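You operate a simulated robot arm through the tools that you are given. There is no shell and no other tool. Be economical: measure what you need, move in short steps, check, and stop when the job is done.

The job below is to be done with a simulated two-armed robot. You get a single attempt, and the scene is never put back.

JOB
Slide the green pane from the felt mat into bay G34, then close both sliding battens and lock them.
Fine: slide it home; each batten goes up to the glass before its knob is locked.

It is judged by the outcome, as a careful person would: the job done as asked, and still so three seconds after it is handed in. It fails if anything else is knocked over, pushed out of place, dropped, spilled or broken.

ROBOT AND FRAMES
Two 7-joint arms with fingered hands on one trunk, on a base that drives. Base frame: it is fixed to the floor where the robot stands at the start and does not move with it; the origin is under the middle of the robot, x ahead of it, y to its left, z up. Readings come in mm, rad, newtons and seconds.
The left shoulder is at the start at [75, 170, 1187], the right one opposite. With the tool pointing down near the work surface each hand reaches from about 340 to 780 mm from the robot's upright axis, wherever it stands, measured 20 degrees to its own side. Places, roughly: G34 bay [600, -100, 900]; front batten [400, 0, 900]; front knob [400, -100, 1000]; side batten [600, -300, 900]; side knob [700, -300, 1000]. Payload 4 kg a hand.
The tool frame of a hand sits at the grasp point between the pads (the TCP): z along the fingers, y along the line on which they close. The tips reach 26 mm beyond it. Largest opening 132 mm; the body of the gripper starts 73 mm behind the TCP. The gripper is a hand of 4 fingers: y runs from the thumb to the fingers, the wrist lies at [0, 0, -224] in the tool frame.
Orientation is that of the tool frame in the base frame, as a unit quaternion [w, x, y, z]. With the fingers straight down and closing along the base's y, the tool's x points along the base's -x, its y along +y and its z along -z.

CONTROLS
- The arms move only by the tool drive_tool. It takes "left_motion", "right_motion" or both (then of equal length, played together; a hand with none holds still); each is a list of rows, each a list of 2 entries, a list of its own where there are three numbers: the turn, a rotation vector about the tool's x, y, z in units of 6 degrees (1.0 is 6 degrees), then the shift along the tool's x, y, z in units of 30 mm (1.0 is 30 mm). In form: [[[ax, ay, az], [tx, ty, tz]], ...]. A call has 1 to 8 rows; each row shifts and turns the commanded pose from where the row before left it, along the tool's axes as they then stand. A call with a number of a shift or a turn outside -1 to 1 is refused whole. Each row takes 0.2 s and may step no farther than 50 mm and 0.15 rad from the row before; otherwise, the whole call is refused. A pose out of reach is approached as far as the arm can. The call stops where the force on the tool passes 40 N (or 10 N more than at its start, if that is more) or the arm is blocked; 0.2 s more then pass. In this call time passes only in rows, and 0.2 s behind the last. The reply holds the time, the measured pose of the TCP, the force on the tool along the base axes, the opening and the grip force, in the units named above and with some noise, with the torque about the TCP (base axes, N m) and any sound that the robot's microphone picked up.
- Cameras (640 x 400 px; columns grow to the right, rows downward): "scene" is now at [167.5, -9, 1373]; the picture's right is [-0.09, -1.00, 0.00], its down [-0.47, 0.04, -0.88] and it looks along [0.88, -0.08, -0.48] (base axes); focal length 230 px, centre (320, 200). "left" rides on the left gripper at [-73, 6, -94] in its tool frame; the picture's right is [-0.08, -1.00, 0.00], its down [0.79, -0.06, -0.62] and it looks along [0.61, -0.05, 0.79] (tool axes); focal length 230 px, centre (320, 200). "right" rides on the right gripper at [73, 6, -94] in its tool frame; the picture's right is [-0.08, 1.00, 0.00], its down [-0.78, -0.06, -0.62] and it looks along [-0.61, -0.05, 0.79] (tool axes); focal length 230 px, centre (320, 200). There is no depth. A picture from a camera that has moved, and an enlarged one, comes with that camera's place and axes in the base frame and with its lens.
- camera(camera): a new picture of that camera. The clock stands still meanwhile.
- move_column(by): slides the trunk up (or, below 0, down) by that many mm; the arms and the scene camera ride with it, the base frame stays. It gives what a move gives, with no picture.
- roll_base(legs): drives the robot by 1 to 6 legs, each [ahead, left, turn to the left] in mm, mm and rad, along the robot's own axes; the way and the turn of a leg run together, so that a leg with both is an arc; at most 1500 mm and 3.142 rad a leg. The arms and the cameras ride along, it lands a little off, and it stops where it bumps. It gives what a move gives.
- move_fingers(finger1, finger2, finger3, thumb_bend, hand): sets how far each is bent, from 0 (flat) to 1 (curled in); at 0.3 the hand is open as for a grip, at 0.7 the pads meet at the TCP. One left out holds its place. A second passes; each finger stops where it meets its share of the squeeze, and holds until it gets a number again. It is the only way to open and close the hand. It gives what a move gives, with no picture; readings hold the bend of each and the force on the fingers (four entries, about 0 where the hand has none), thumb and palm.
- turn_head(pan, tilt): turns the head with the scene camera to pan (to the left, within 1.396 rad either way) and tilt (down, from -0.506 to 1.204), counted from straight ahead of the robot. It gives what a move gives.
- enlarge(camera, box): a new picture of the part [left, top, right, bottom] of that camera's present view, enlarged. The clock stands still meanwhile.
- finish_job(): hands the job in; it is judged then, once.

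Go step by step. Nothing tells you exact positions but the pictures and the camera data: compare them with the known pose of the tool, close in by small moves and look again before you grip or let go. The budget is 120 turns and 88 pictures, counting those below and the enlarged ones. Unless the task says otherwise, let go and move clear before handing in, and close with one line.

The tools are called by a JSON object that holds its "fn" and its "kwargs". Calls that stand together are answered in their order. drive_tool: Moves the arms, as the interface text tells. Its arguments: {"type":"object","properties":{"left_motion":{"type":"array","items":{"type":"array"}},"right_motion":{"type":"array","items":{"type":"array"}}},"required":[]} The other tools are called the same way: move_column (by) slides the trunk up or down; move_fingers (finger1, finger2, finger3, thumb_bend, hand) moves the fingers one by one; roll_base (legs) drives the base; turn_head (pan, tilt) turns the head that bears the scene camera; camera (camera) takes a picture; enlarge (camera, box) takes an enlarged picture of a part of a camera's view; finish_job () hands the job in.

At the start:

```text
time: 0.0
left_ee_pos: [451.7, 88.3, 1283.4]
left_ee_rot: [-0.001, -0.001, 1.0, 0.0]
left_wrist_force: [-0.3, 0.5, -0.3]
left_ft_torque: [-0.02, 0.0, 0.0]
left_grip_width: 131.9
left_finger_force: 0.1
left_shape: jaw
left_bend: [0.3, 0.3, 0.3, 0.3]
left_finger forces: [0.0, 0.0, 0.0, 0.0, 0.0, 0.1]
right_ee_pos: [518.3, -327.6, 1208.1]
right_ee_rot: [0.001, 0.0, 1.0, 0.001]
right_wrist_force: [0.1, 0.1, -0.1]
right_ft_torque: [-0.02, -0.01, 0.01]
right_grip_width: 131.7
right_finger_force: 0.0
right_shape: jaw
right_bend: [0.3, 0.3, 0.3, 0.3]
right_finger forces: [0.0, 0.1, 0.0, 0.0, 0.1, 0.1]
trunk travel left (down, up): [-200.0, 151.0]
robot x, y, heading: [2.7, -2.1, 0.0]
head pan, tilt: [-0.086, 0.496]
```

scene: 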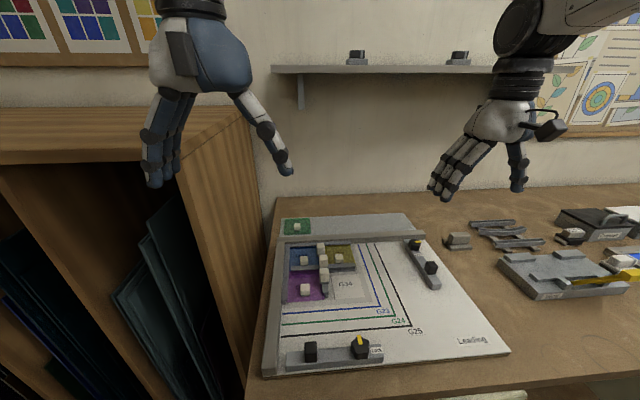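
right: 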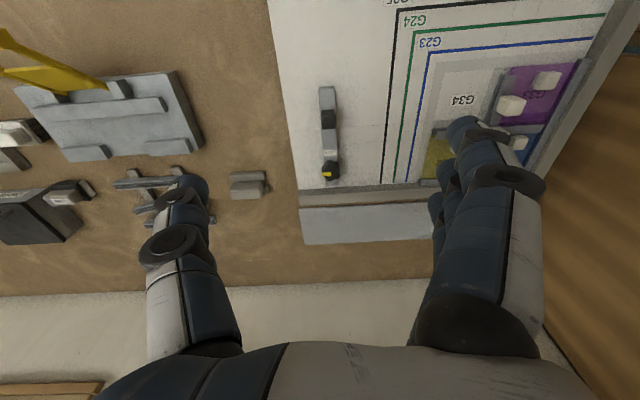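
left: 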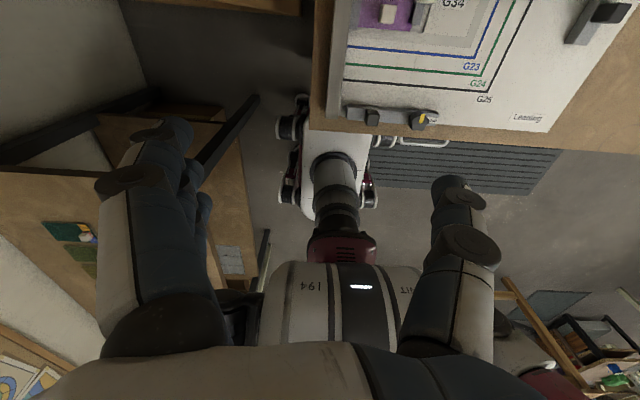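

I see a leading board with blue, yellow and purple panes placed, bay G34 empty, and a green pane on a mat behind the back fence. I'll take enlarged views first to measure.

{"fn": "enlarge", "kwargs": {"camera": "scene", "box": [250, 200, 450, 325]}}

{"fn": "enlarge", "kwargs": {"camera": "scene", "box": [250, 270, 450, 395]}}

```text
3.20 times, centred on (350, 262) of scene
camera zoom: at [167.5, -9.0, 1373.0], right [-0.09, -1.0, 0.0], down [-0.47, 0.04, -0.88], along [0.88, -0.08, -0.48], focal length 737 px, centre (224, 0)
```

zoom: 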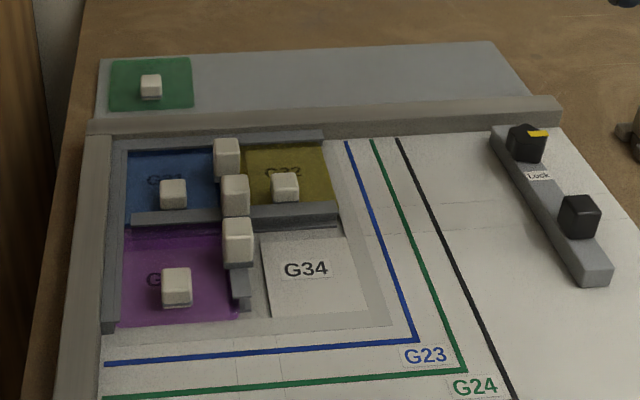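

```text
3.20 times, centred on (350, 332) of scene
camera zoom: at [167.5, -9.0, 1373.0], right [-0.09, -1.0, 0.0], down [-0.47, 0.04, -0.88], along [0.88, -0.08, -0.48], focal length 737 px, centre (224, -224)
```

zoom: 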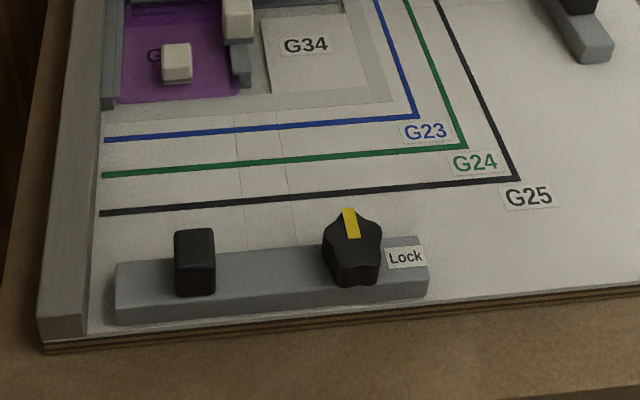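

I estimate the board surface at z≈918, G34 centre near (564,-107), the green pane near (825,12), just beyond reach without rolling. I'll look down to see the clearance to the table.

{"fn": "turn_head", "kwargs": {"pan": -0.1, "tilt": 1.0}}

{"fn": "camera", "kwargs": {"camera": "scene"}}

```text
time: 0.9
left_ee_pos: [451.3, 87.1, 1284.2]
left_ee_rot: [0.0, 0.0, 1.0, 0.0]
left_wrist_force: [0.0, -0.5, 0.1]
left_ft_torque: [0.01, 0.0, 0.02]
left_grip_width: 132.0
left_finger_force: 0.1
left_shape: jaw
left_bend: [0.3, 0.3, 0.3, 0.3]
left_finger forces: [0.2, 0.1, 0.0, 0.0, 0.1, 0.0]
right_ee_pos: [519.8, -327.8, 1208.4]
right_ee_rot: [0.001, 0.001, 1.0, 0.0]
right_wrist_force: [-0.1, 0.5, 0.1]
right_ft_torque: [0.0, -0.02, -0.03]
right_grip_width: 131.7
right_finger_force: 0.0
right_shape: jaw
right_bend: [0.3, 0.3, 0.3, 0.3]
right_finger forces: [0.0, 0.0, 0.0, 0.0, 0.0, 0.1]
trunk travel left (down, up): [-200.0, 151.0]
robot x, y, heading: [1.4, 1.0, 0.0]
head pan, tilt: [-0.099, 1.0]
```

```text
82 pictures are left
camera scene: at [146.1, -8.0, 1331.7], right [-0.1, -1.0, 0.0], down [-0.84, 0.08, -0.54], along [0.54, -0.05, -0.84], focal length 230 px, centre (320, 200)
```

scene: 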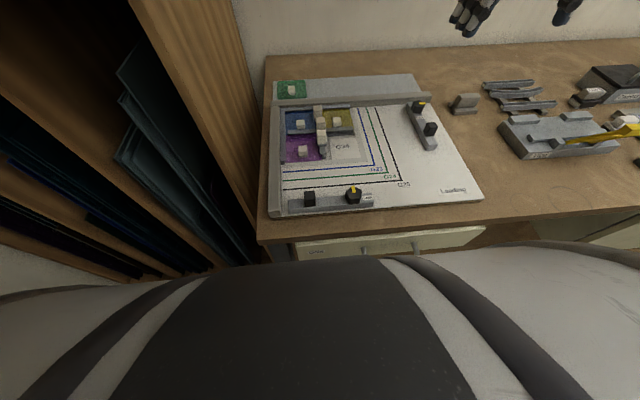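

The torso appears ~130 mm from the table edge, and there is a cabinet on the left whose right side is around y≈130–160. I'll tuck the left hand back and up, then roll forward 90 mm.

{"fn": "drive_tool", "kwargs": {"left_motion": [[[0, 0, 0], [1, -0.5, -1]], [[0, 0, 0], [1, -0.5, -1]], [[0, 0, 0], [1, -0.5, -1]], [[0, 0, 0], [0.7, 0, -0.5]]]}}

{"fn": "turn_head", "kwargs": {"pan": -0.1, "tilt": 0.6}}

{"fn": "camera", "kwargs": {"camera": "scene"}}

```text
time: 1.9
left_ee_pos: [339.5, 43.6, 1388.1]
left_ee_rot: [0.001, 0.001, 1.0, 0.0]
left_wrist_force: [0.5, 0.0, -0.2]
left_ft_torque: [0.01, -0.02, -0.01]
left_grip_width: 131.9
left_finger_force: 0.1
left_shape: jaw
left_bend: [0.3, 0.3, 0.3, 0.3]
left_finger forces: [0.0, 0.1, 0.1, 0.0, 0.0, 0.0]
right_ee_pos: [519.0, -326.3, 1207.5]
right_ee_rot: [0.0, 0.0, 1.0, 0.0]
right_wrist_force: [0.3, -0.8, 1.2]
right_ft_torque: [-0.03, -0.01, -0.02]
right_grip_width: 131.9
right_finger_force: 0.1
right_shape: jaw
right_bend: [0.3, 0.3, 0.3, 0.3]
right_finger forces: [0.1, 0.0, 0.0, 0.0, 0.0, 0.0]
trunk travel left (down, up): [-200.0, 151.0]
robot x, y, heading: [-0.0, 1.3, -0.0]
head pan, tilt: [-0.099, 1.0]
```

```text
time: 2.8
left_ee_pos: [341.5, 42.8, 1386.9]
left_ee_rot: [0.0, 0.0, 1.0, -0.001]
left_wrist_force: [-0.2, -0.1, 0.1]
left_ft_torque: [0.0, -0.02, 0.01]
left_grip_width: 132.0
left_finger_force: 0.1
left_shape: jaw
left_bend: [0.3, 0.3, 0.3, 0.3]
left_finger forces: [0.0, 0.0, 0.0, 0.0, 0.0, 0.0]
right_ee_pos: [519.5, -327.2, 1207.7]
right_ee_rot: [-0.001, 0.0, 1.0, 0.0]
right_wrist_force: [0.4, -0.2, 0.2]
right_ft_torque: [0.0, 0.04, 0.04]
right_grip_width: 132.1
right_finger_force: 0.1
right_shape: jaw
right_bend: [0.3, 0.3, 0.3, 0.3]
right_finger forces: [0.0, 0.1, 0.0, 0.0, 0.1, 0.0]
trunk travel left (down, up): [-200.0, 151.0]
robot x, y, heading: [-1.2, -0.5, -0.002]
head pan, tilt: [-0.099, 0.6]
```

```text
81 pictures are left
camera scene: at [164.7, -9.8, 1363.5], right [-0.1, -1.0, 0.0], down [-0.56, 0.06, -0.82], along [0.82, -0.08, -0.57], focal length 230 px, centre (320, 200)
```

scene: 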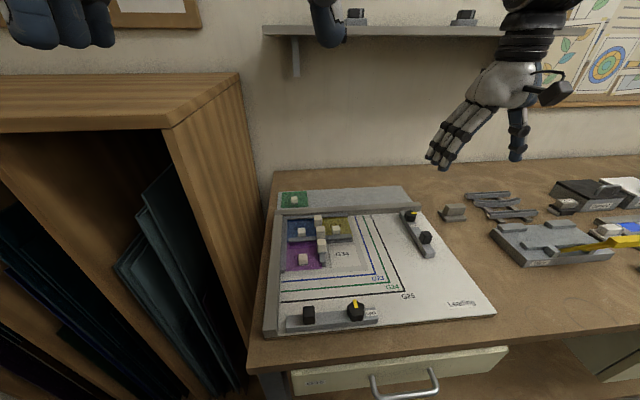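

The view is clear; a drawer handle is around x≈340, so I roll forward only 80 mm.

{"fn": "roll_base", "kwargs": {"legs": [[80, 0, 0]]}}

{"fn": "camera", "kwargs": {"camera": "scene"}}

```text
time: 4.0
left_ee_pos: [410.2, 43.6, 1387.3]
left_ee_rot: [0.001, -0.002, 1.0, -0.001]
left_wrist_force: [0.1, 0.0, -0.4]
left_ft_torque: [0.03, -0.06, -0.04]
left_grip_width: 131.9
left_finger_force: 0.0
left_shape: jaw
left_bend: [0.3, 0.3, 0.3, 0.3]
left_finger forces: [0.0, 0.0, 0.0, 0.0, 0.0, 0.1]
right_ee_pos: [589.0, -326.6, 1207.8]
right_ee_rot: [0.0, -0.001, 1.0, 0.0]
right_wrist_force: [-0.6, 0.6, 0.4]
right_ft_torque: [0.01, -0.01, -0.01]
right_grip_width: 131.7
right_finger_force: 0.0
right_shape: jaw
right_bend: [0.3, 0.3, 0.3, 0.3]
right_finger forces: [0.0, 0.0, 0.0, 0.0, 0.0, 0.1]
trunk travel left (down, up): [-200.0, 151.0]
robot x, y, heading: [71.9, -0.6, 0.004]
head pan, tilt: [-0.099, 0.6]
stopped in leg 1: the robot was blocked; the commanded pose is now the measured one
```

```text
80 pictures are left
camera scene: at [232.6, -10.0, 1363.7], right [-0.1, -1.0, 0.0], down [-0.56, 0.05, -0.83], along [0.82, -0.08, -0.56], focal length 230 px, centre (320, 200)
```

scene: 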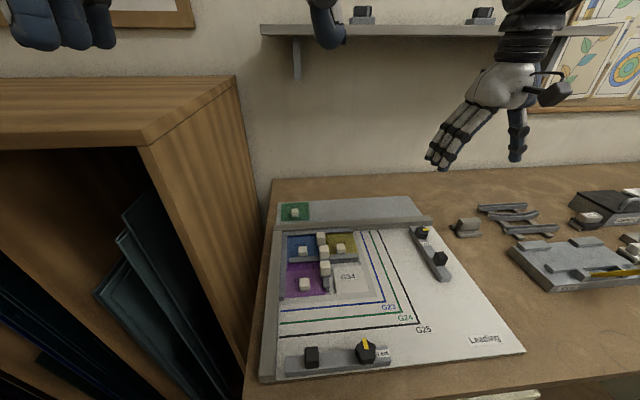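

The base touched something at +72 mm; I back off 8 mm and take the right hand over toward the pane, staying high-but-below-shelf.

{"fn": "roll_base", "kwargs": {"legs": [[-8, 0, 0]]}}

{"fn": "drive_tool", "kwargs": {"right_motion": [[[0, 0, 0], [0, 1, 1]], [[0, 0, 0], [0, 1, 1]], [[0, 0, 0], [0, 1, 1]], [[0, 0, 0], [0, 1, 1]], [[0, 0, 0], [0, 1, 0.6]], [[0, 0, 0], [-0.6, 1, 0]], [[0, 0, 0], [-1, 1, 0]], [[0, 0, 0], [-1, 1, 0]]]}}

{"fn": "camera", "kwargs": {"camera": "right"}}

{"fn": "camera", "kwargs": {"camera": "scene"}}

```text
time: 4.7
left_ee_pos: [403.6, 43.6, 1386.0]
left_ee_rot: [-0.002, -0.002, 1.0, 0.0]
left_wrist_force: [0.8, 0.5, 1.0]
left_ft_torque: [-0.03, 0.01, -0.02]
left_grip_width: 131.8
left_finger_force: 0.1
left_shape: jaw
left_bend: [0.3, 0.3, 0.3, 0.3]
left_finger forces: [0.0, 0.0, 0.0, 0.1, 0.0, 0.0]
right_ee_pos: [582.2, -326.3, 1205.4]
right_ee_rot: [-0.002, -0.001, 1.0, 0.0]
right_wrist_force: [-0.2, -0.5, 0.2]
right_ft_torque: [0.03, 0.0, 0.01]
right_grip_width: 131.7
right_finger_force: 0.2
right_shape: jaw
right_bend: [0.3, 0.3, 0.3, 0.3]
right_finger forces: [0.1, 0.0, 0.0, 0.0, 0.1, 0.0]
trunk travel left (down, up): [-200.0, 151.0]
robot x, y, heading: [60.1, -0.4, 0.005]
head pan, tilt: [-0.099, 0.6]
```

```text
time: 6.5
left_ee_pos: [404.2, 44.1, 1386.6]
left_ee_rot: [-0.002, -0.003, 1.0, 0.0]
left_wrist_force: [-0.4, -1.1, -0.9]
left_ft_torque: [-0.01, -0.01, -0.01]
left_grip_width: 131.7
left_finger_force: 0.0
left_shape: jaw
left_bend: [0.3, 0.3, 0.3, 0.3]
left_finger forces: [0.0, 0.0, 0.1, 0.0, 0.0, 0.0]
right_ee_pos: [658.4, -84.4, 1065.3]
right_ee_rot: [-0.002, -0.003, 1.0, 0.0]
right_wrist_force: [-0.1, -0.3, 0.2]
right_ft_torque: [0.0, 0.0, 0.05]
right_grip_width: 131.8
right_finger_force: 0.1
right_shape: jaw
right_bend: [0.3, 0.3, 0.3, 0.3]
right_finger forces: [0.1, 0.0, 0.1, 0.0, 0.0, 0.0]
trunk travel left (down, up): [-200.0, 151.0]
robot x, y, heading: [61.4, 0.1, 0.001]
head pan, tilt: [-0.099, 0.6]
```

```text
79 pictures are left
camera right: at [584.6, -79.0, 1159.8], right [0.07, 1.0, 0.0], down [0.79, -0.06, 0.61], along [0.61, -0.05, -0.79], focal length 230 px, centre (320, 200)
```

right: 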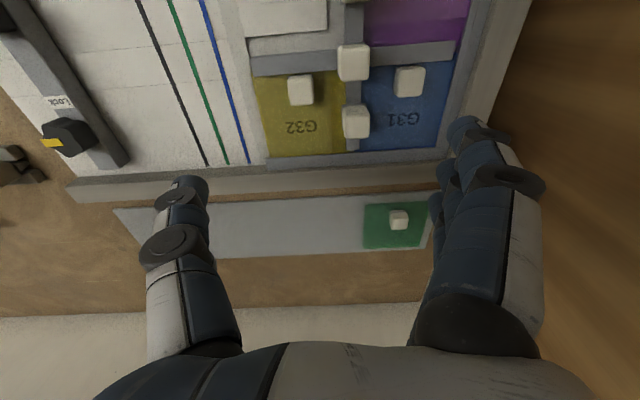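

```text
78 pictures are left
camera scene: at [227.0, -9.0, 1363.4], right [-0.1, -1.0, 0.0], down [-0.56, 0.05, -0.82], along [0.82, -0.08, -0.57], focal length 230 px, centre (320, 200)
```

scene: 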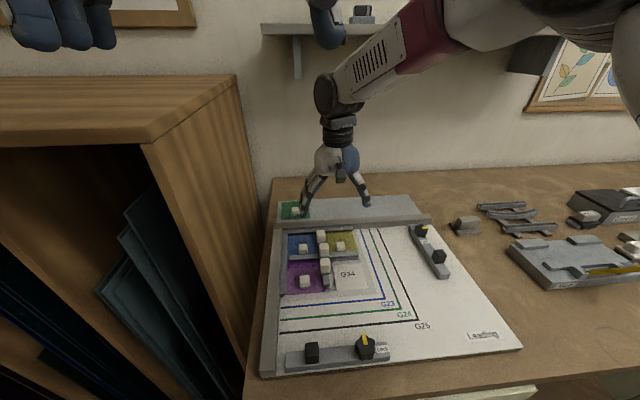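

The pane's handle triangulates to about (806, 12, 928). I'll partly close the fingers, tilt the hand 12° for reach, and hover over the handle.

{"fn": "move_fingers", "kwargs": {"hand": "right", "finger1": 0.48, "finger2": 0.48, "finger3": 0.48, "thumb_bend": 0.48}}

{"fn": "drive_tool", "kwargs": {"right_motion": [[[0, -1, 0], [0, 0, 0]], [[0, -1, 0], [0, 0, 0]], [[0, 0, 0], [-0.9, 0.64, 0.5]], [[0, 0, 0], [-0.9, 0.64, 0.5]], [[0, 0, 0], [-0.9, 0.64, 0.5]], [[0, 0, 0], [-0.9, 0.64, 0.5]], [[0, 0, 0], [-0.9, 0.64, 0.5]]]}}

{"fn": "camera", "kwargs": {"camera": "right"}}

{"fn": "enlarge", "kwargs": {"camera": "scene", "box": [230, 140, 390, 240]}}

```text
time: 7.5
left_ee_pos: [402.9, 43.5, 1387.9]
left_ee_rot: [-0.002, -0.001, 1.0, 0.0]
left_wrist_force: [-0.3, 1.5, -0.1]
left_ft_torque: [-0.04, 0.01, 0.0]
left_grip_width: 131.9
left_finger_force: 0.0
left_shape: jaw
left_bend: [0.3, 0.3, 0.3, 0.3]
left_finger forces: [0.0, 0.1, 0.0, 0.1, 0.1, 0.1]
right_ee_pos: [657.7, -85.7, 1066.1]
right_ee_rot: [0.0, -0.001, 1.0, 0.0]
right_wrist_force: [0.6, -0.2, 0.6]
right_ft_torque: [-0.01, -0.01, -0.01]
right_grip_width: 78.0
right_finger_force: 0.0
right_shape: fingers
right_bend: [0.48, 0.48, 0.48, 0.48]
right_finger forces: [0.0, 0.0, 0.0, 0.0, 0.0, 0.1]
trunk travel left (down, up): [-200.0, 151.0]
robot x, y, heading: [60.5, -0.4, 0.005]
head pan, tilt: [-0.099, 0.6]
```

```text
time: 9.1
left_ee_pos: [403.1, 41.5, 1386.1]
left_ee_rot: [-0.002, -0.002, 1.0, 0.001]
left_wrist_force: [0.4, -0.8, -0.2]
left_ft_torque: [0.03, 0.01, 0.0]
left_grip_width: 131.9
left_finger_force: 0.0
left_shape: jaw
left_bend: [0.3, 0.3, 0.3, 0.3]
left_finger forces: [0.1, 0.1, 0.0, 0.0, 0.0, 0.0]
right_ee_pos: [801.0, -9.4, 1027.9]
right_ee_rot: [0.106, 0.009, 0.994, 0.003]
right_wrist_force: [0.0, -0.4, 0.5]
right_ft_torque: [-0.01, 0.02, -0.03]
right_grip_width: 77.7
right_finger_force: 0.0
right_shape: fingers
right_bend: [0.48, 0.48, 0.48, 0.48]
right_finger forces: [0.0, 0.0, 0.0, 0.1, 0.1, 0.0]
right hand out of reach, approached as far as the arm can: row 7
trunk travel left (down, up): [-200.0, 151.0]
robot x, y, heading: [60.6, 0.1, 0.0]
head pan, tilt: [-0.099, 0.6]
```

```text
77 pictures are left
camera right: at [708.8, -2.0, 1104.4], right [0.09, 1.0, 0.02], down [0.64, -0.08, 0.77], along [0.77, -0.06, -0.64], focal length 230 px, centre (320, 200)
```

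right: 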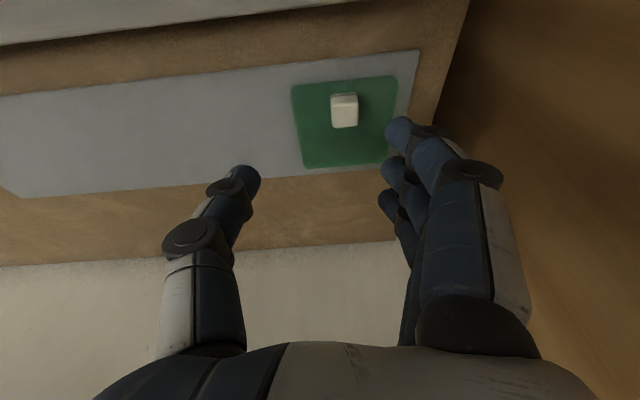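

```text
4.00 times, centred on (310, 190) of scene
camera zoom: at [226.4, -10.6, 1363.5], right [-0.1, -1.0, 0.0], down [-0.56, 0.06, -0.82], along [0.82, -0.08, -0.57], focal length 922 px, centre (360, 240)
```

zoom: 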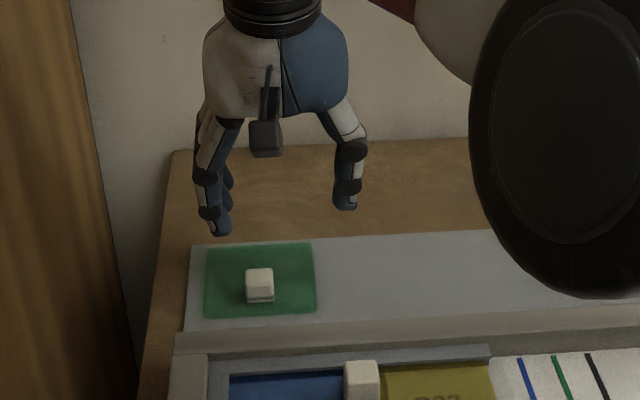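

Handle confirmed near (808, 12). The arm is at its reach limit, so I tilt 6° more and see where it sits.

{"fn": "drive_tool", "kwargs": {"right_motion": [[[0, -1, 0], [0, 0, 0.3]], [[0, 0, 0], [0, 0, 0.3]]]}}

{"fn": "camera", "kwargs": {"camera": "right"}}

```text
time: 9.7
left_ee_pos: [405.7, 43.1, 1387.6]
left_ee_rot: [-0.002, -0.002, 1.0, 0.001]
left_wrist_force: [-1.1, -0.5, 0.1]
left_ft_torque: [-0.04, 0.01, -0.06]
left_grip_width: 131.6
left_finger_force: 0.1
left_shape: jaw
left_bend: [0.3, 0.3, 0.3, 0.3]
left_finger forces: [0.0, 0.1, 0.1, 0.0, 0.1, 0.0]
right_ee_pos: [801.3, 2.0, 1005.9]
right_ee_rot: [0.157, 0.001, 0.988, 0.002]
right_wrist_force: [0.6, 0.1, 0.5]
right_ft_torque: [0.02, 0.02, -0.02]
right_grip_width: 77.6
right_finger_force: 0.0
right_shape: fingers
right_bend: [0.48, 0.48, 0.48, 0.48]
right_finger forces: [0.1, 0.1, 0.0, 0.0, 0.0, 0.0]
trunk travel left (down, up): [-200.0, 151.0]
robot x, y, heading: [63.0, -1.7, -0.001]
head pan, tilt: [-0.099, 0.6]
```

```text
75 pictures are left
camera right: at [702.3, 7.8, 1073.4], right [0.08, 1.0, 0.03], down [0.56, -0.07, 0.83], along [0.83, -0.05, -0.56], focal length 230 px, centre (320, 200)
```

right: 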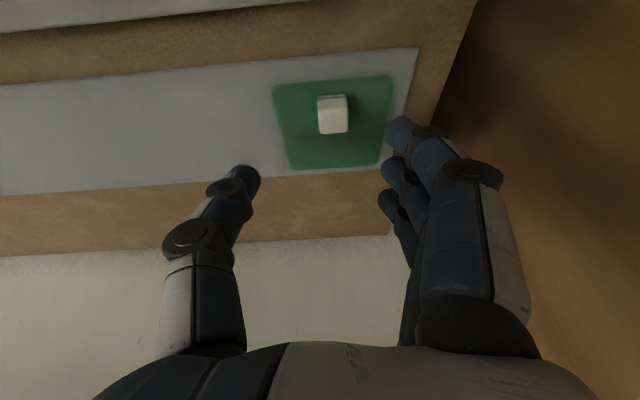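

Now within reach at 18° tilt. I'll curl the two outer fingers out of the way so only the middle finger and thumb pinch the handle, and look.

{"fn": "move_fingers", "kwargs": {"hand": "right", "finger1": 1.0, "finger3": 1.0}}

{"fn": "camera", "kwargs": {"camera": "right"}}

{"fn": "enlarge", "kwargs": {"camera": "scene", "box": [230, 140, 390, 240]}}

```text
time: 10.7
left_ee_pos: [403.3, 42.5, 1388.1]
left_ee_rot: [-0.001, -0.002, 1.0, 0.001]
left_wrist_force: [-0.3, 0.3, -0.6]
left_ft_torque: [-0.01, 0.02, 0.0]
left_grip_width: 131.9
left_finger_force: 0.1
left_shape: jaw
left_bend: [0.3, 0.3, 0.3, 0.3]
left_finger forces: [0.0, 0.0, 0.1, 0.0, 0.0, 0.0]
right_ee_pos: [800.4, 0.7, 1004.0]
right_ee_rot: [0.155, 0.001, 0.988, 0.0]
right_wrist_force: [-0.4, 0.0, 0.6]
right_ft_torque: [-0.02, 0.01, -0.02]
right_grip_width: 48.7
right_finger_force: 0.1
right_shape: fingers
right_bend: [1.0, 0.48, 1.0, 0.48]
right_finger forces: [0.0, 0.0, 0.0, 0.0, 0.0, 0.0]
trunk travel left (down, up): [-200.0, 151.0]
robot x, y, heading: [60.8, -0.5, 0.006]
head pan, tilt: [-0.099, 0.6]
```

```text
74 pictures are left
camera right: at [701.4, 7.3, 1071.0], right [0.08, 1.0, 0.02], down [0.56, -0.06, 0.83], along [0.83, -0.05, -0.56], focal length 230 px, centre (320, 200)
```

right: 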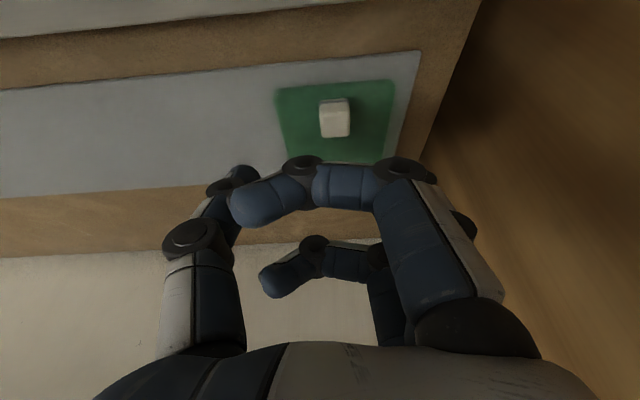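

```text
4.00 times, centred on (310, 190) of scene
camera zoom: at [226.0, -9.9, 1363.6], right [-0.1, -1.0, 0.0], down [-0.56, 0.05, -0.83], along [0.82, -0.08, -0.56], focal length 922 px, centre (360, 240)
```

zoom: 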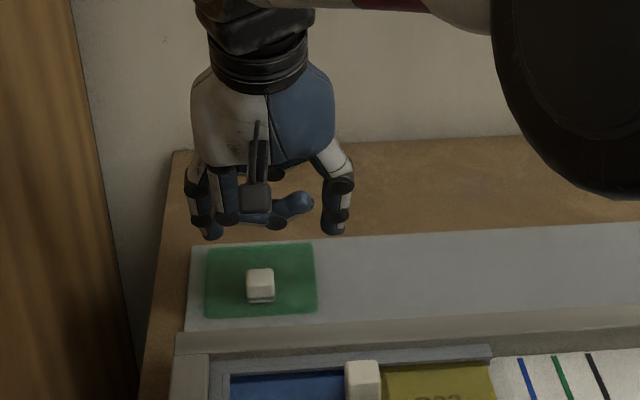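

Next I lower so the fingertips straddle the handle but stay above the pane, and check from the scene camera.

{"fn": "drive_tool", "kwargs": {"right_motion": [[[0, 0, 0], [0.17, 0.42, 0.2]], [[0, 0, 0], [0.17, 0, 0.6]], [[0, 0, 0], [0, 0, 0.5]]]}}

{"fn": "camera", "kwargs": {"camera": "right"}}

{"fn": "enlarge", "kwargs": {"camera": "scene", "box": [250, 160, 346, 220]}}

```text
time: 11.7
left_ee_pos: [402.9, 42.2, 1387.2]
left_ee_rot: [0.0, -0.002, 1.0, 0.0]
left_wrist_force: [0.1, -0.1, 0.4]
left_ft_torque: [0.01, -0.01, -0.01]
left_grip_width: 132.0
left_finger_force: 0.0
left_shape: jaw
left_bend: [0.3, 0.3, 0.3, 0.3]
left_finger forces: [0.1, 0.0, 0.0, 0.1, 0.1, 0.0]
right_ee_pos: [816.7, -8.9, 975.4]
right_ee_rot: [0.162, 0.023, 0.987, 0.004]
right_wrist_force: [0.0, -0.3, 0.7]
right_ft_torque: [0.01, 0.0, -0.05]
right_grip_width: 48.9
right_finger_force: 0.1
right_shape: fingers
right_bend: [1.0, 0.48, 1.0, 0.48]
right_finger forces: [0.0, 0.0, 0.0, 0.1, 0.0, 0.0]
trunk travel left (down, up): [-200.0, 151.0]
robot x, y, heading: [60.9, 0.9, 0.004]
head pan, tilt: [-0.099, 0.6]
stopped in row 3 (right hand): the arm was blocked; the commanded pose is now the measured one
```

```text
72 pictures are left
camera right: at [716.9, 0.3, 1041.4], right [0.12, 0.99, 0.04], down [0.54, -0.1, 0.83], along [0.83, -0.07, -0.55], focal length 230 px, centre (320, 200)
```

right: 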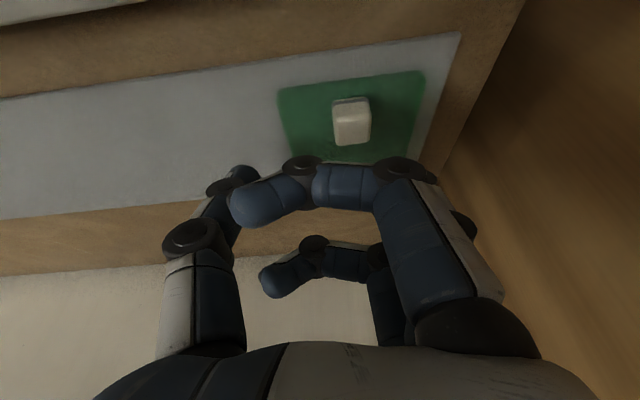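

```text
6.67 times, centred on (298, 190) of scene
camera zoom: at [225.8, -10.3, 1363.7], right [-0.1, -1.0, 0.0], down [-0.56, 0.06, -0.83], along [0.82, -0.08, -0.56], focal length 1536 px, centre (467, 267)
```

zoom: 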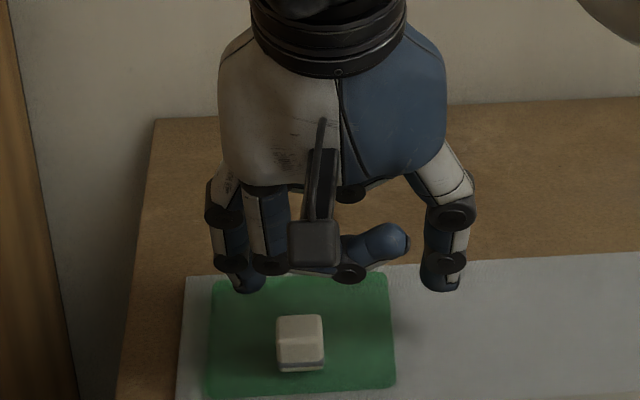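

The arm blocked at its limit before the handle. I'll lift and retract a little, then shift the base left so the right shoulder lines up better.

{"fn": "drive_tool", "kwargs": {"right_motion": [[[0, 0, 0], [0.3, 0, -0.9]], [[0, 0, 0], [0.9, 0, -0.6]], [[0, 0, 0], [1, 0, -0.3]], [[0, 0, 0], [1, 0, -0.3]]]}}

{"fn": "roll_base", "kwargs": {"legs": [[0, 90, 0]]}}

{"fn": "camera", "kwargs": {"camera": "scene"}}

```text
time: 12.7
left_ee_pos: [401.8, 43.5, 1387.2]
left_ee_rot: [0.0, -0.002, 1.0, 0.0]
left_wrist_force: [-1.5, -0.1, -0.2]
left_ft_torque: [0.03, -0.02, 0.0]
left_grip_width: 132.0
left_finger_force: 0.0
left_shape: jaw
left_bend: [0.3, 0.3, 0.3, 0.3]
left_finger forces: [0.0, 0.1, 0.0, 0.0, 0.0, 0.0]
right_ee_pos: [704.9, -3.5, 1003.3]
right_ee_rot: [0.16, 0.024, 0.987, 0.006]
right_wrist_force: [-0.6, 0.5, 0.5]
right_ft_torque: [0.0, 0.0, -0.03]
right_grip_width: 48.9
right_finger_force: 0.1
right_shape: fingers
right_bend: [1.0, 0.48, 1.0, 0.48]
right_finger forces: [0.1, 0.1, 0.0, 0.0, 0.0, 0.0]
trunk travel left (down, up): [-200.0, 151.0]
robot x, y, heading: [63.3, -1.1, 0.003]
head pan, tilt: [-0.099, 0.6]
```

```text
time: 14.2
left_ee_pos: [402.5, 132.9, 1387.3]
left_ee_rot: [-0.001, -0.002, 1.0, -0.001]
left_wrist_force: [0.1, 0.2, 0.0]
left_ft_torque: [-0.01, -0.02, -0.04]
left_grip_width: 132.0
left_finger_force: 0.0
left_shape: jaw
left_bend: [0.3, 0.3, 0.3, 0.3]
left_finger forces: [0.0, 0.0, 0.0, 0.0, 0.0, 0.0]
right_ee_pos: [706.1, 88.6, 1007.0]
right_ee_rot: [0.162, 0.022, 0.987, 0.008]
right_wrist_force: [0.6, 0.9, 0.1]
right_ft_torque: [-0.03, -0.03, 0.02]
right_grip_width: 48.8
right_finger_force: 0.1
right_shape: fingers
right_bend: [1.0, 0.48, 1.0, 0.48]
right_finger forces: [0.0, 0.0, 0.0, 0.0, 0.0, 0.0]
trunk travel left (down, up): [-200.0, 151.0]
robot x, y, heading: [62.0, 86.6, -0.0]
head pan, tilt: [-0.099, 0.6]
```

```text
70 pictures are left
camera scene: at [225.8, 79.9, 1363.6], right [-0.1, -1.0, 0.0], down [-0.56, 0.05, -0.83], along [0.82, -0.08, -0.56], focal length 230 px, centre (320, 200)
```

scene: 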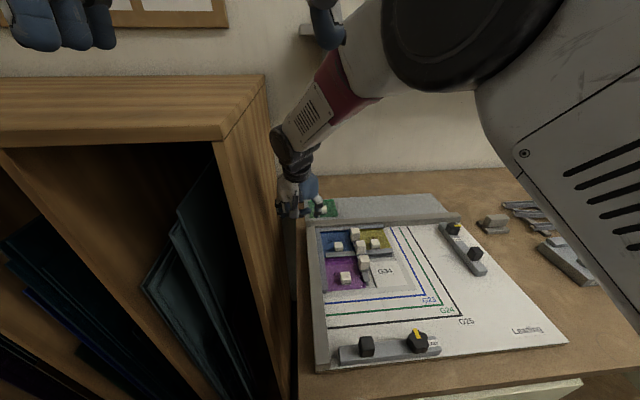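

Base shifted cleanly, but the hand rode toward the cabinet; I move it back over the pane, reducing tilt to 12° and straightening the yaw.

{"fn": "drive_tool", "kwargs": {"right_motion": [[[0, 0, 0], [0, -1, 0]], [[0.08, 1, -0.44], [0, -1, 0]], [[0, 0, 0], [-0.9, -0.54, 0.2]], [[0, 0, 0], [-0.9, 0, 0.2]], [[0, 0, 0], [-0.9, 0, 0.2]]]}}

{"fn": "camera", "kwargs": {"camera": "right"}}

```text
time: 15.4
left_ee_pos: [403.2, 134.0, 1385.3]
left_ee_rot: [-0.001, -0.003, 1.0, 0.0]
left_wrist_force: [0.2, -0.1, -0.3]
left_ft_torque: [0.02, 0.02, 0.03]
left_grip_width: 131.9
left_finger_force: 0.0
left_shape: jaw
left_bend: [0.3, 0.3, 0.3, 0.3]
left_finger forces: [0.0, 0.0, 0.0, 0.1, 0.0, 0.0]
right_ee_pos: [787.6, 11.0, 1004.7]
right_ee_rot: [0.11, 0.0, 0.994, 0.001]
right_wrist_force: [0.9, -0.5, 0.0]
right_ft_torque: [0.0, -0.04, 0.03]
right_grip_width: 48.7
right_finger_force: 0.1
right_shape: fingers
right_bend: [1.0, 0.48, 1.0, 0.48]
right_finger forces: [0.0, 0.0, 0.1, 0.1, 0.0, 0.0]
trunk travel left (down, up): [-200.0, 151.0]
robot x, y, heading: [63.9, 88.8, 0.005]
head pan, tilt: [-0.099, 0.6]
```

```text
69 pictures are left
camera right: at [694.2, 16.7, 1080.3], right [0.07, 1.0, 0.02], down [0.63, -0.06, 0.77], along [0.77, -0.05, -0.63], focal length 230 px, centre (320, 200)
```

right: 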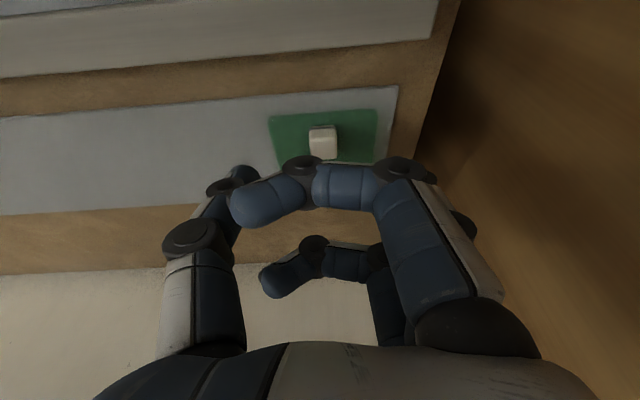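

Good reach now. Descending toward the handle to TCP z≈965.

{"fn": "drive_tool", "kwargs": {"right_motion": [[[0, 0, 0], [-0.23, 0.05, 0.4]], [[0, 0, 0], [0, 0, 0.5]], [[0, 0, 0], [0, 0, 0.5]]]}}

{"fn": "camera", "kwargs": {"camera": "right"}}

{"fn": "enlarge", "kwargs": {"camera": "scene", "box": [260, 160, 372, 230]}}

```text
time: 16.2
left_ee_pos: [403.6, 133.2, 1387.7]
left_ee_rot: [-0.002, -0.003, 1.0, 0.001]
left_wrist_force: [0.2, 0.6, -0.1]
left_ft_torque: [-0.05, 0.03, 0.03]
left_grip_width: 131.8
left_finger_force: 0.1
left_shape: jaw
left_bend: [0.3, 0.3, 0.3, 0.3]
left_finger forces: [0.0, 0.0, 0.0, 0.0, 0.1, 0.0]
right_ee_pos: [802.4, 13.7, 965.1]
right_ee_rot: [0.109, 0.0, 0.994, 0.0]
right_wrist_force: [0.2, 0.5, 0.8]
right_ft_torque: [0.0, 0.02, 0.0]
right_grip_width: 48.8
right_finger_force: 0.1
right_shape: fingers
right_bend: [1.0, 0.48, 1.0, 0.48]
right_finger forces: [0.0, 0.1, 0.1, 0.0, 0.0, 0.0]
trunk travel left (down, up): [-200.0, 151.0]
robot x, y, heading: [61.6, 87.5, 0.003]
head pan, tilt: [-0.099, 0.6]
```

```text
68 pictures are left
camera right: at [710.3, 19.3, 1041.1], right [0.07, 1.0, 0.02], down [0.63, -0.06, 0.77], along [0.77, -0.05, -0.63], focal length 230 px, centre (320, 200)
```

right: 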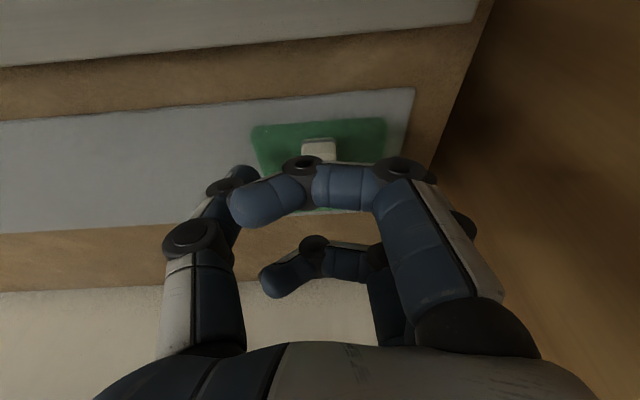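

```text
5.71 times, centred on (316, 195) of scene
camera zoom: at [226.4, 79.5, 1363.5], right [-0.1, -1.0, 0.0], down [-0.56, 0.05, -0.82], along [0.82, -0.08, -0.57], focal length 1317 px, centre (343, 229)
```

zoom: 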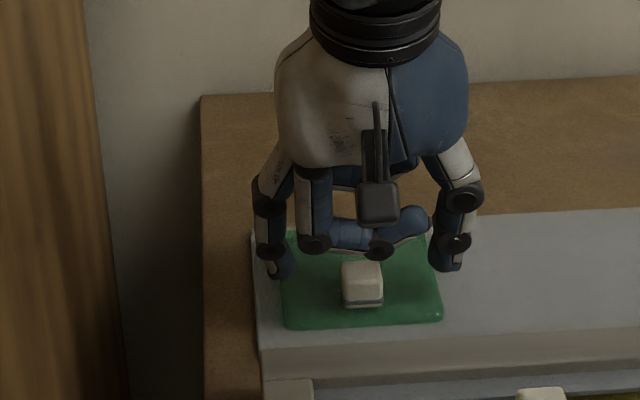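

Laterally centred on the handle. Lowering 15 mm more, then pinching with middle finger and thumb.

{"fn": "drive_tool", "kwargs": {"right_motion": [[[0, 0, 0], [0.05, 0, 0.26]], [[0, 0, 0], [0.05, 0, 0.26]]]}}

{"fn": "enlarge", "kwargs": {"camera": "scene", "box": [260, 160, 372, 230]}}

```text
time: 16.8
left_ee_pos: [402.3, 133.0, 1387.8]
left_ee_rot: [-0.001, -0.003, 1.0, 0.0]
left_wrist_force: [-0.4, 0.1, -0.8]
left_ft_torque: [0.01, -0.01, -0.01]
left_grip_width: 131.9
left_finger_force: 0.1
left_shape: jaw
left_bend: [0.3, 0.3, 0.3, 0.3]
left_finger forces: [0.0, 0.1, 0.1, 0.0, 0.1, 0.0]
right_ee_pos: [802.6, 14.0, 950.4]
right_ee_rot: [0.11, 0.0, 0.994, 0.001]
right_wrist_force: [-0.3, -0.1, -0.4]
right_ft_torque: [0.01, -0.05, 0.01]
right_grip_width: 49.0
right_finger_force: 0.1
right_shape: fingers
right_bend: [1.0, 0.48, 1.0, 0.48]
right_finger forces: [0.1, 0.1, 0.0, 0.0, 0.1, 0.1]
trunk travel left (down, up): [-200.0, 151.0]
robot x, y, heading: [60.4, 88.6, 0.004]
head pan, tilt: [-0.099, 0.6]
```

```text
5.71 times, centred on (316, 195) of scene
camera zoom: at [225.8, 79.4, 1363.6], right [-0.1, -1.0, 0.0], down [-0.56, 0.05, -0.83], along [0.82, -0.08, -0.56], focal length 1317 px, centre (343, 229)
```

zoom: 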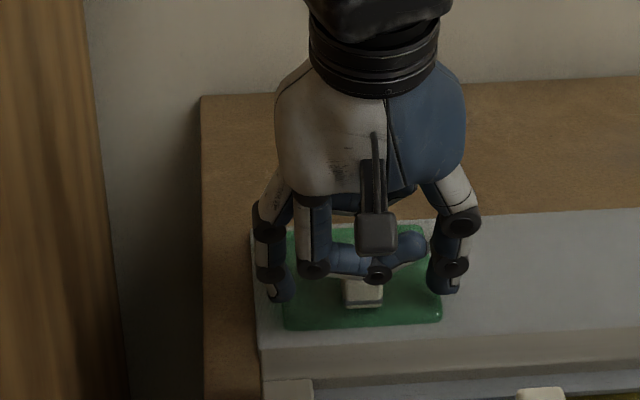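

{"fn": "move_fingers", "kwargs": {"hand": "right", "finger2": 0.7, "thumb_bend": 0.7}}

{"fn": "enlarge", "kwargs": {"camera": "scene", "box": [260, 160, 372, 230]}}

```text
time: 17.8
left_ee_pos: [402.3, 131.6, 1386.3]
left_ee_rot: [-0.001, -0.003, 1.0, 0.0]
left_wrist_force: [0.7, 0.6, -0.5]
left_ft_torque: [-0.04, -0.03, 0.02]
left_grip_width: 131.8
left_finger_force: 0.2
left_shape: jaw
left_bend: [0.3, 0.3, 0.3, 0.3]
left_finger forces: [0.0, 0.1, 0.0, 0.1, 0.0, 0.0]
right_ee_pos: [802.5, 14.1, 950.1]
right_ee_rot: [0.11, 0.0, 0.994, 0.001]
right_wrist_force: [0.6, -0.4, 0.1]
right_ft_torque: [-0.02, -0.04, -0.01]
right_grip_width: 40.0
right_finger_force: 5.5
right_shape: fingers
right_bend: [1.0, 0.64, 1.0, 0.67]
right_finger forces: [0.1, 5.8, 0.0, 0.0, 5.7, 0.0]
trunk travel left (down, up): [-200.0, 151.0]
robot x, y, heading: [61.7, 87.4, 0.003]
head pan, tilt: [-0.099, 0.6]
```

```text
5.71 times, centred on (316, 195) of scene
camera zoom: at [225.8, 79.4, 1363.6], right [-0.1, -1.0, 0.0], down [-0.56, 0.05, -0.83], along [0.82, -0.08, -0.56], focal length 1317 px, centre (343, 229)
```

zoom: 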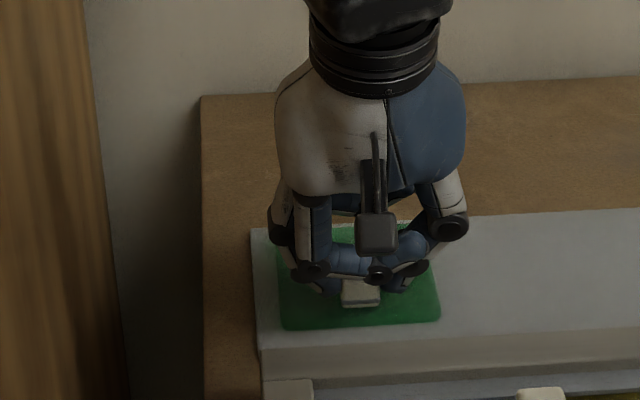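

Gripped at 5.7 N. Lifting straight up and checking the pane.

{"fn": "drive_tool", "kwargs": {"right_motion": [[[0, 0, 0], [-0.05, 0, -0.25]], [[0, 0, 0], [-0.1, 0, -0.45]], [[0, 0, 0], [-0.14, 0, -0.63]], [[0, 0, 0], [-0.14, 0, -0.63]]]}}

{"fn": "camera", "kwargs": {"camera": "right"}}

{"fn": "enlarge", "kwargs": {"camera": "scene", "box": [260, 140, 372, 210]}}

```text
time: 18.8
left_ee_pos: [403.2, 132.4, 1386.7]
left_ee_rot: [-0.001, -0.003, 1.0, -0.001]
left_wrist_force: [-0.4, 0.2, -0.4]
left_ft_torque: [-0.03, -0.01, 0.0]
left_grip_width: 131.9
left_finger_force: 0.0
left_shape: jaw
left_bend: [0.3, 0.3, 0.3, 0.3]
left_finger forces: [0.1, 0.0, 0.0, 0.0, 0.1, 0.1]
right_ee_pos: [801.7, 13.8, 1010.0]
right_ee_rot: [0.111, -0.002, 0.994, 0.001]
right_wrist_force: [-0.1, 0.3, -0.7]
right_ft_torque: [0.03, 0.04, 0.01]
right_grip_width: 39.9
right_finger_force: 6.0
right_shape: fingers
right_bend: [1.0, 0.64, 1.0, 0.67]
right_finger forces: [0.0, 5.6, 0.0, 0.0, 5.8, 0.1]
trunk travel left (down, up): [-200.0, 151.0]
robot x, y, heading: [60.7, 87.4, 0.004]
head pan, tilt: [-0.099, 0.6]
```

```text
64 pictures are left
camera right: at [709.0, 19.4, 1086.2], right [0.07, 1.0, 0.02], down [0.63, -0.06, 0.77], along [0.77, -0.05, -0.63], focal length 230 px, centre (320, 200)
```

right: 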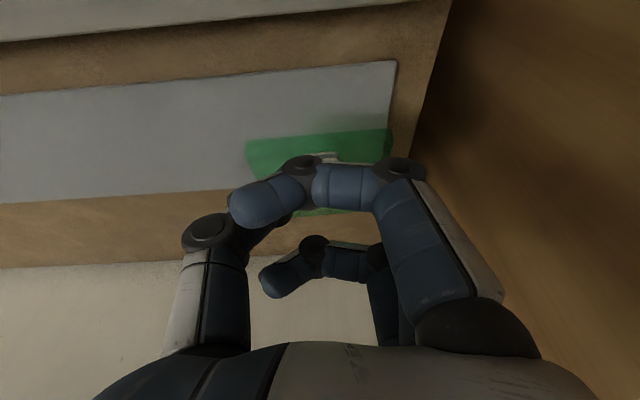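

```text
5.71 times, centred on (316, 175) of scene
camera zoom: at [225.6, 79.4, 1363.7], right [-0.1, -1.0, 0.0], down [-0.56, 0.05, -0.83], along [0.82, -0.08, -0.56], focal length 1317 px, centre (343, 343)
```

zoom: 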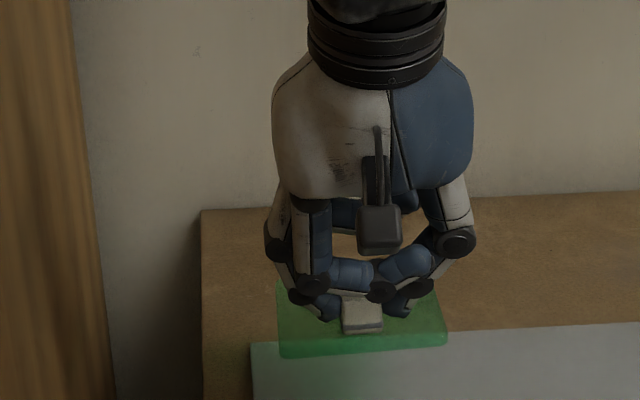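

The pane is held and level. I'll roll the base back toward its start, which also carries the pane over the board at a safe height.

{"fn": "roll_base", "kwargs": {"legs": [[0, -85, 0], [-60, 0, 0]]}}

{"fn": "camera", "kwargs": {"camera": "scene"}}

{"fn": "camera", "kwargs": {"camera": "right"}}

```text
time: 20.7
left_ee_pos: [343.7, 48.2, 1386.1]
left_ee_rot: [-0.001, -0.002, 1.0, -0.001]
left_wrist_force: [-0.7, -0.4, 0.3]
left_ft_torque: [0.02, -0.03, -0.01]
left_grip_width: 131.8
left_finger_force: 0.1
left_shape: jaw
left_bend: [0.3, 0.3, 0.3, 0.3]
left_finger forces: [0.1, 0.0, 0.0, 0.0, 0.1, 0.0]
right_ee_pos: [741.9, -70.4, 1010.6]
right_ee_rot: [0.11, 0.0, 0.994, 0.001]
right_wrist_force: [-0.3, -0.2, -1.4]
right_ft_torque: [-0.02, 0.01, 0.04]
right_grip_width: 40.1
right_finger_force: 5.7
right_shape: fingers
right_bend: [1.0, 0.64, 1.0, 0.67]
right_finger forces: [0.0, 5.7, 0.0, 0.0, 5.7, 0.1]
trunk travel left (down, up): [-200.0, 151.0]
robot x, y, heading: [1.3, 5.3, 0.002]
head pan, tilt: [-0.099, 0.6]
```

```text
62 pictures are left
camera scene: at [165.6, -5.1, 1363.7], right [-0.1, -1.0, 0.0], down [-0.56, 0.05, -0.83], along [0.82, -0.08, -0.56], focal length 230 px, centre (320, 200)
```

scene: 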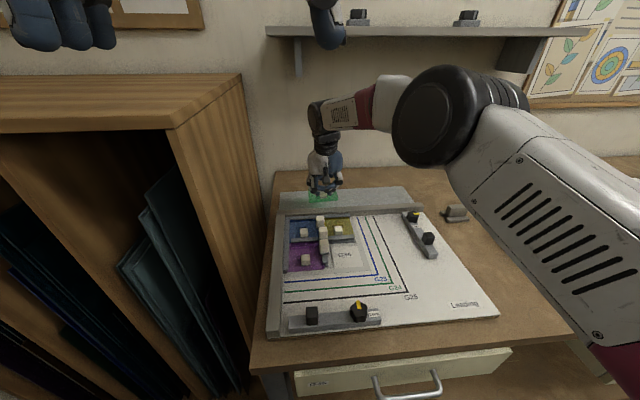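

```text
61 pictures are left
camera right: at [649.2, -65.2, 1086.3], right [0.08, 1.0, 0.02], down [0.63, -0.06, 0.77], along [0.77, -0.05, -0.63], focal length 230 px, centre (320, 200)
```

right: 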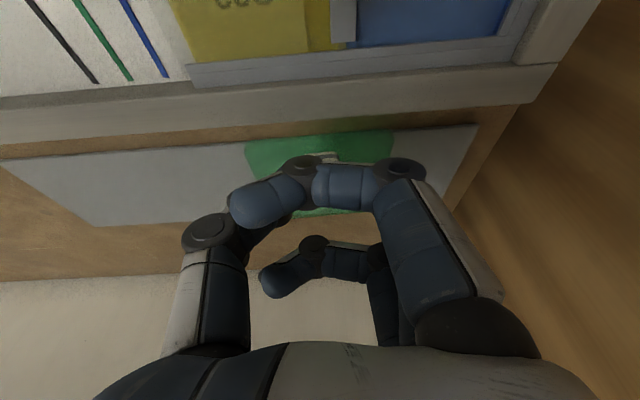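

Now a close look at the empty bay before bringing the pane there.

{"fn": "enlarge", "kwargs": {"camera": "scene", "box": [276, 205, 388, 275]}}

{"fn": "enlarge", "kwargs": {"camera": "scene", "box": [260, 250, 420, 350]}}

```text
5.71 times, centred on (332, 240) of scene
camera zoom: at [165.6, -5.1, 1363.7], right [-0.1, -1.0, 0.0], down [-0.56, 0.05, -0.83], along [0.82, -0.08, -0.56], focal length 1317 px, centre (251, -29)
```

zoom: 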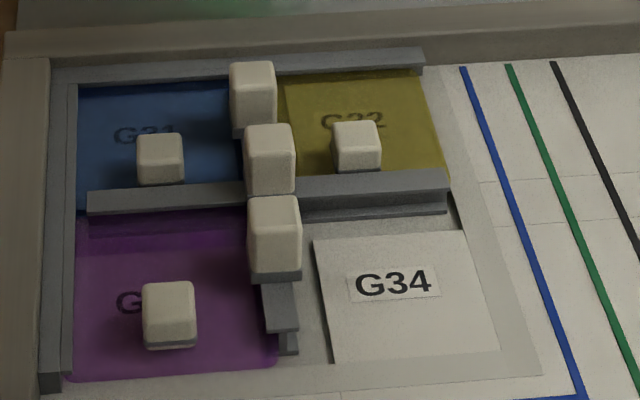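

```text
4.00 times, centred on (340, 300) of scene
camera zoom: at [165.6, -5.1, 1363.7], right [-0.1, -1.0, 0.0], down [-0.56, 0.05, -0.83], along [0.82, -0.08, -0.56], focal length 922 px, centre (240, -200)
```

zoom: 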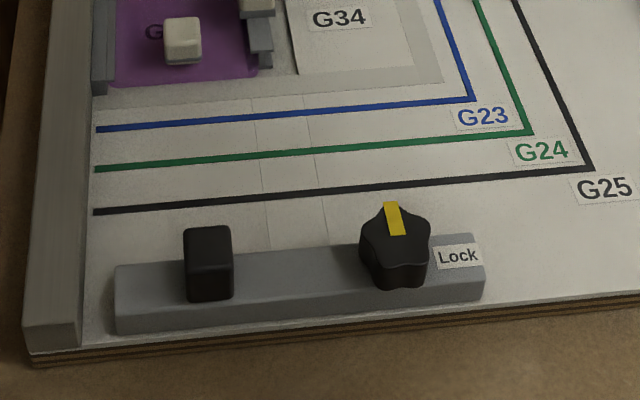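

Came faces: back at x≈602, left at y≈−60; slot between z≈920 and 935. Final handle position should be around (539,−97). I'll raise and carry the pane to hover in front-right of the bay.

{"fn": "drive_tool", "kwargs": {"right_motion": [[[0, 0, 0], [-0.18, 0, -0.8]], [[0, 0, 0], [1, -0.25, -0.22]], [[0, 0, 0], [1, -0.25, -0.22]], [[0, 0, 0], [1, -0.25, -0.22]], [[0, 0, 0], [1, -0.25, -0.22]], [[0, 0, 0], [1, -0.25, -0.22]], [[0, 0, 0], [1, -0.25, -0.22]], [[0, 0, 0], [1, -0.25, -0.22]]]}}

{"fn": "camera", "kwargs": {"camera": "scene"}}

```text
time: 22.5
left_ee_pos: [343.0, 48.9, 1387.8]
left_ee_rot: [-0.001, -0.003, 1.0, 0.0]
left_wrist_force: [-0.6, 0.6, 0.3]
left_ft_torque: [0.02, 0.01, 0.03]
left_grip_width: 131.9
left_finger_force: 0.1
left_shape: jaw
left_bend: [0.3, 0.3, 0.3, 0.3]
left_finger forces: [0.0, 0.0, 0.0, 0.0, 0.0, 0.1]
right_ee_pos: [528.3, -124.5, 1033.0]
right_ee_rot: [0.111, 0.0, 0.994, 0.001]
right_wrist_force: [-0.4, 0.4, -0.4]
right_ft_torque: [-0.03, -0.01, 0.0]
right_grip_width: 39.9
right_finger_force: 6.0
right_shape: fingers
right_bend: [1.0, 0.64, 1.0, 0.67]
right_finger forces: [0.0, 5.7, 0.0, 0.0, 5.6, 0.0]
trunk travel left (down, up): [-200.0, 151.0]
robot x, y, heading: [-0.2, 5.3, -0.001]
head pan, tilt: [-0.099, 0.6]
```

```text
58 pictures are left
camera scene: at [166.0, -5.2, 1363.8], right [-0.1, -1.0, 0.0], down [-0.56, 0.05, -0.83], along [0.82, -0.08, -0.56], focal length 230 px, centre (320, 200)
```

scene: 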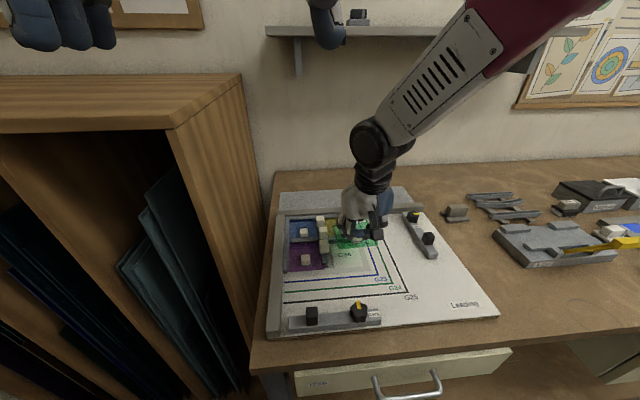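

Now lower to just above the pad, offset ~23 mm front and ~18 mm right of final.

{"fn": "drive_tool", "kwargs": {"right_motion": [[[0, 0, 0], [0.75, 0.28, 0]], [[0, 0, 0], [0.1, 0, 0.55]], [[0, 0, 0], [0.1, 0, 0.55]], [[0, 0, 0], [0.05, 0, 0.5]]]}}

{"fn": "enlarge", "kwargs": {"camera": "scene", "box": [276, 205, 404, 285]}}

{"fn": "camera", "kwargs": {"camera": "right"}}

```text
time: 23.5
left_ee_pos: [344.6, 49.4, 1387.0]
left_ee_rot: [-0.001, -0.002, 1.0, 0.001]
left_wrist_force: [-0.4, -0.1, 0.0]
left_ft_torque: [-0.02, 0.01, -0.01]
left_grip_width: 131.9
left_finger_force: 0.1
left_shape: jaw
left_bend: [0.3, 0.3, 0.3, 0.3]
left_finger forces: [0.1, 0.0, 0.0, 0.0, 0.0, 0.0]
right_ee_pos: [510.5, -114.6, 978.7]
right_ee_rot: [0.109, -0.001, 0.994, 0.001]
right_wrist_force: [1.0, -0.5, -1.3]
right_ft_torque: [0.04, 0.04, 0.01]
right_grip_width: 40.2
right_finger_force: 5.5
right_shape: fingers
right_bend: [1.0, 0.64, 1.0, 0.67]
right_finger forces: [0.0, 5.8, 0.1, 0.0, 5.7, 0.0]
trunk travel left (down, up): [-200.0, 151.0]
robot x, y, heading: [3.1, 3.8, 0.005]
head pan, tilt: [-0.099, 0.6]
```

```text
5.00 times, centred on (340, 245) of scene
camera zoom: at [167.6, -5.2, 1363.4], right [-0.1, -1.0, 0.0], down [-0.56, 0.05, -0.82], along [0.82, -0.08, -0.57], focal length 1152 px, centre (220, -25)
```

zoom: 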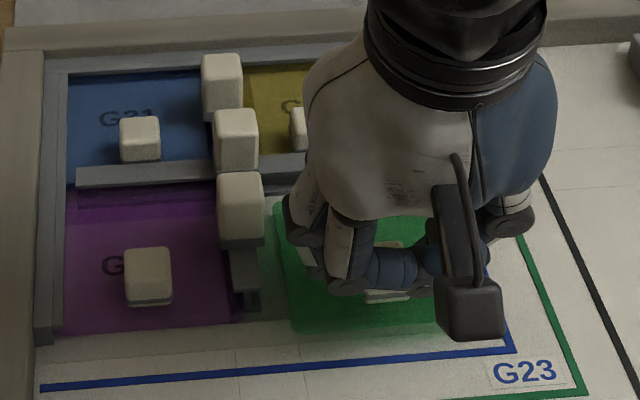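

```text
56 pictures are left
camera right: at [417.5, -109.1, 1054.6], right [0.07, 1.0, 0.02], down [0.63, -0.06, 0.77], along [0.77, -0.05, -0.63], focal length 230 px, centre (320, 200)
```

right: 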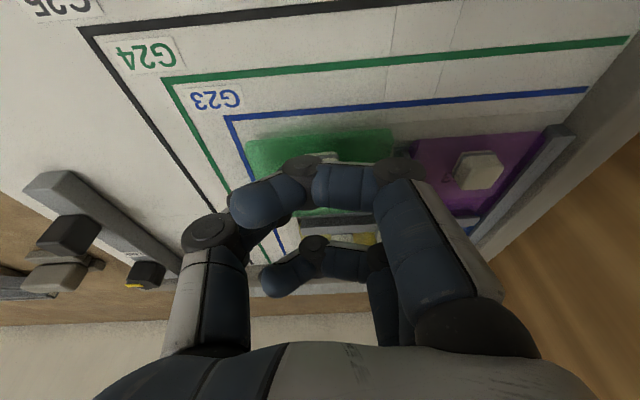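

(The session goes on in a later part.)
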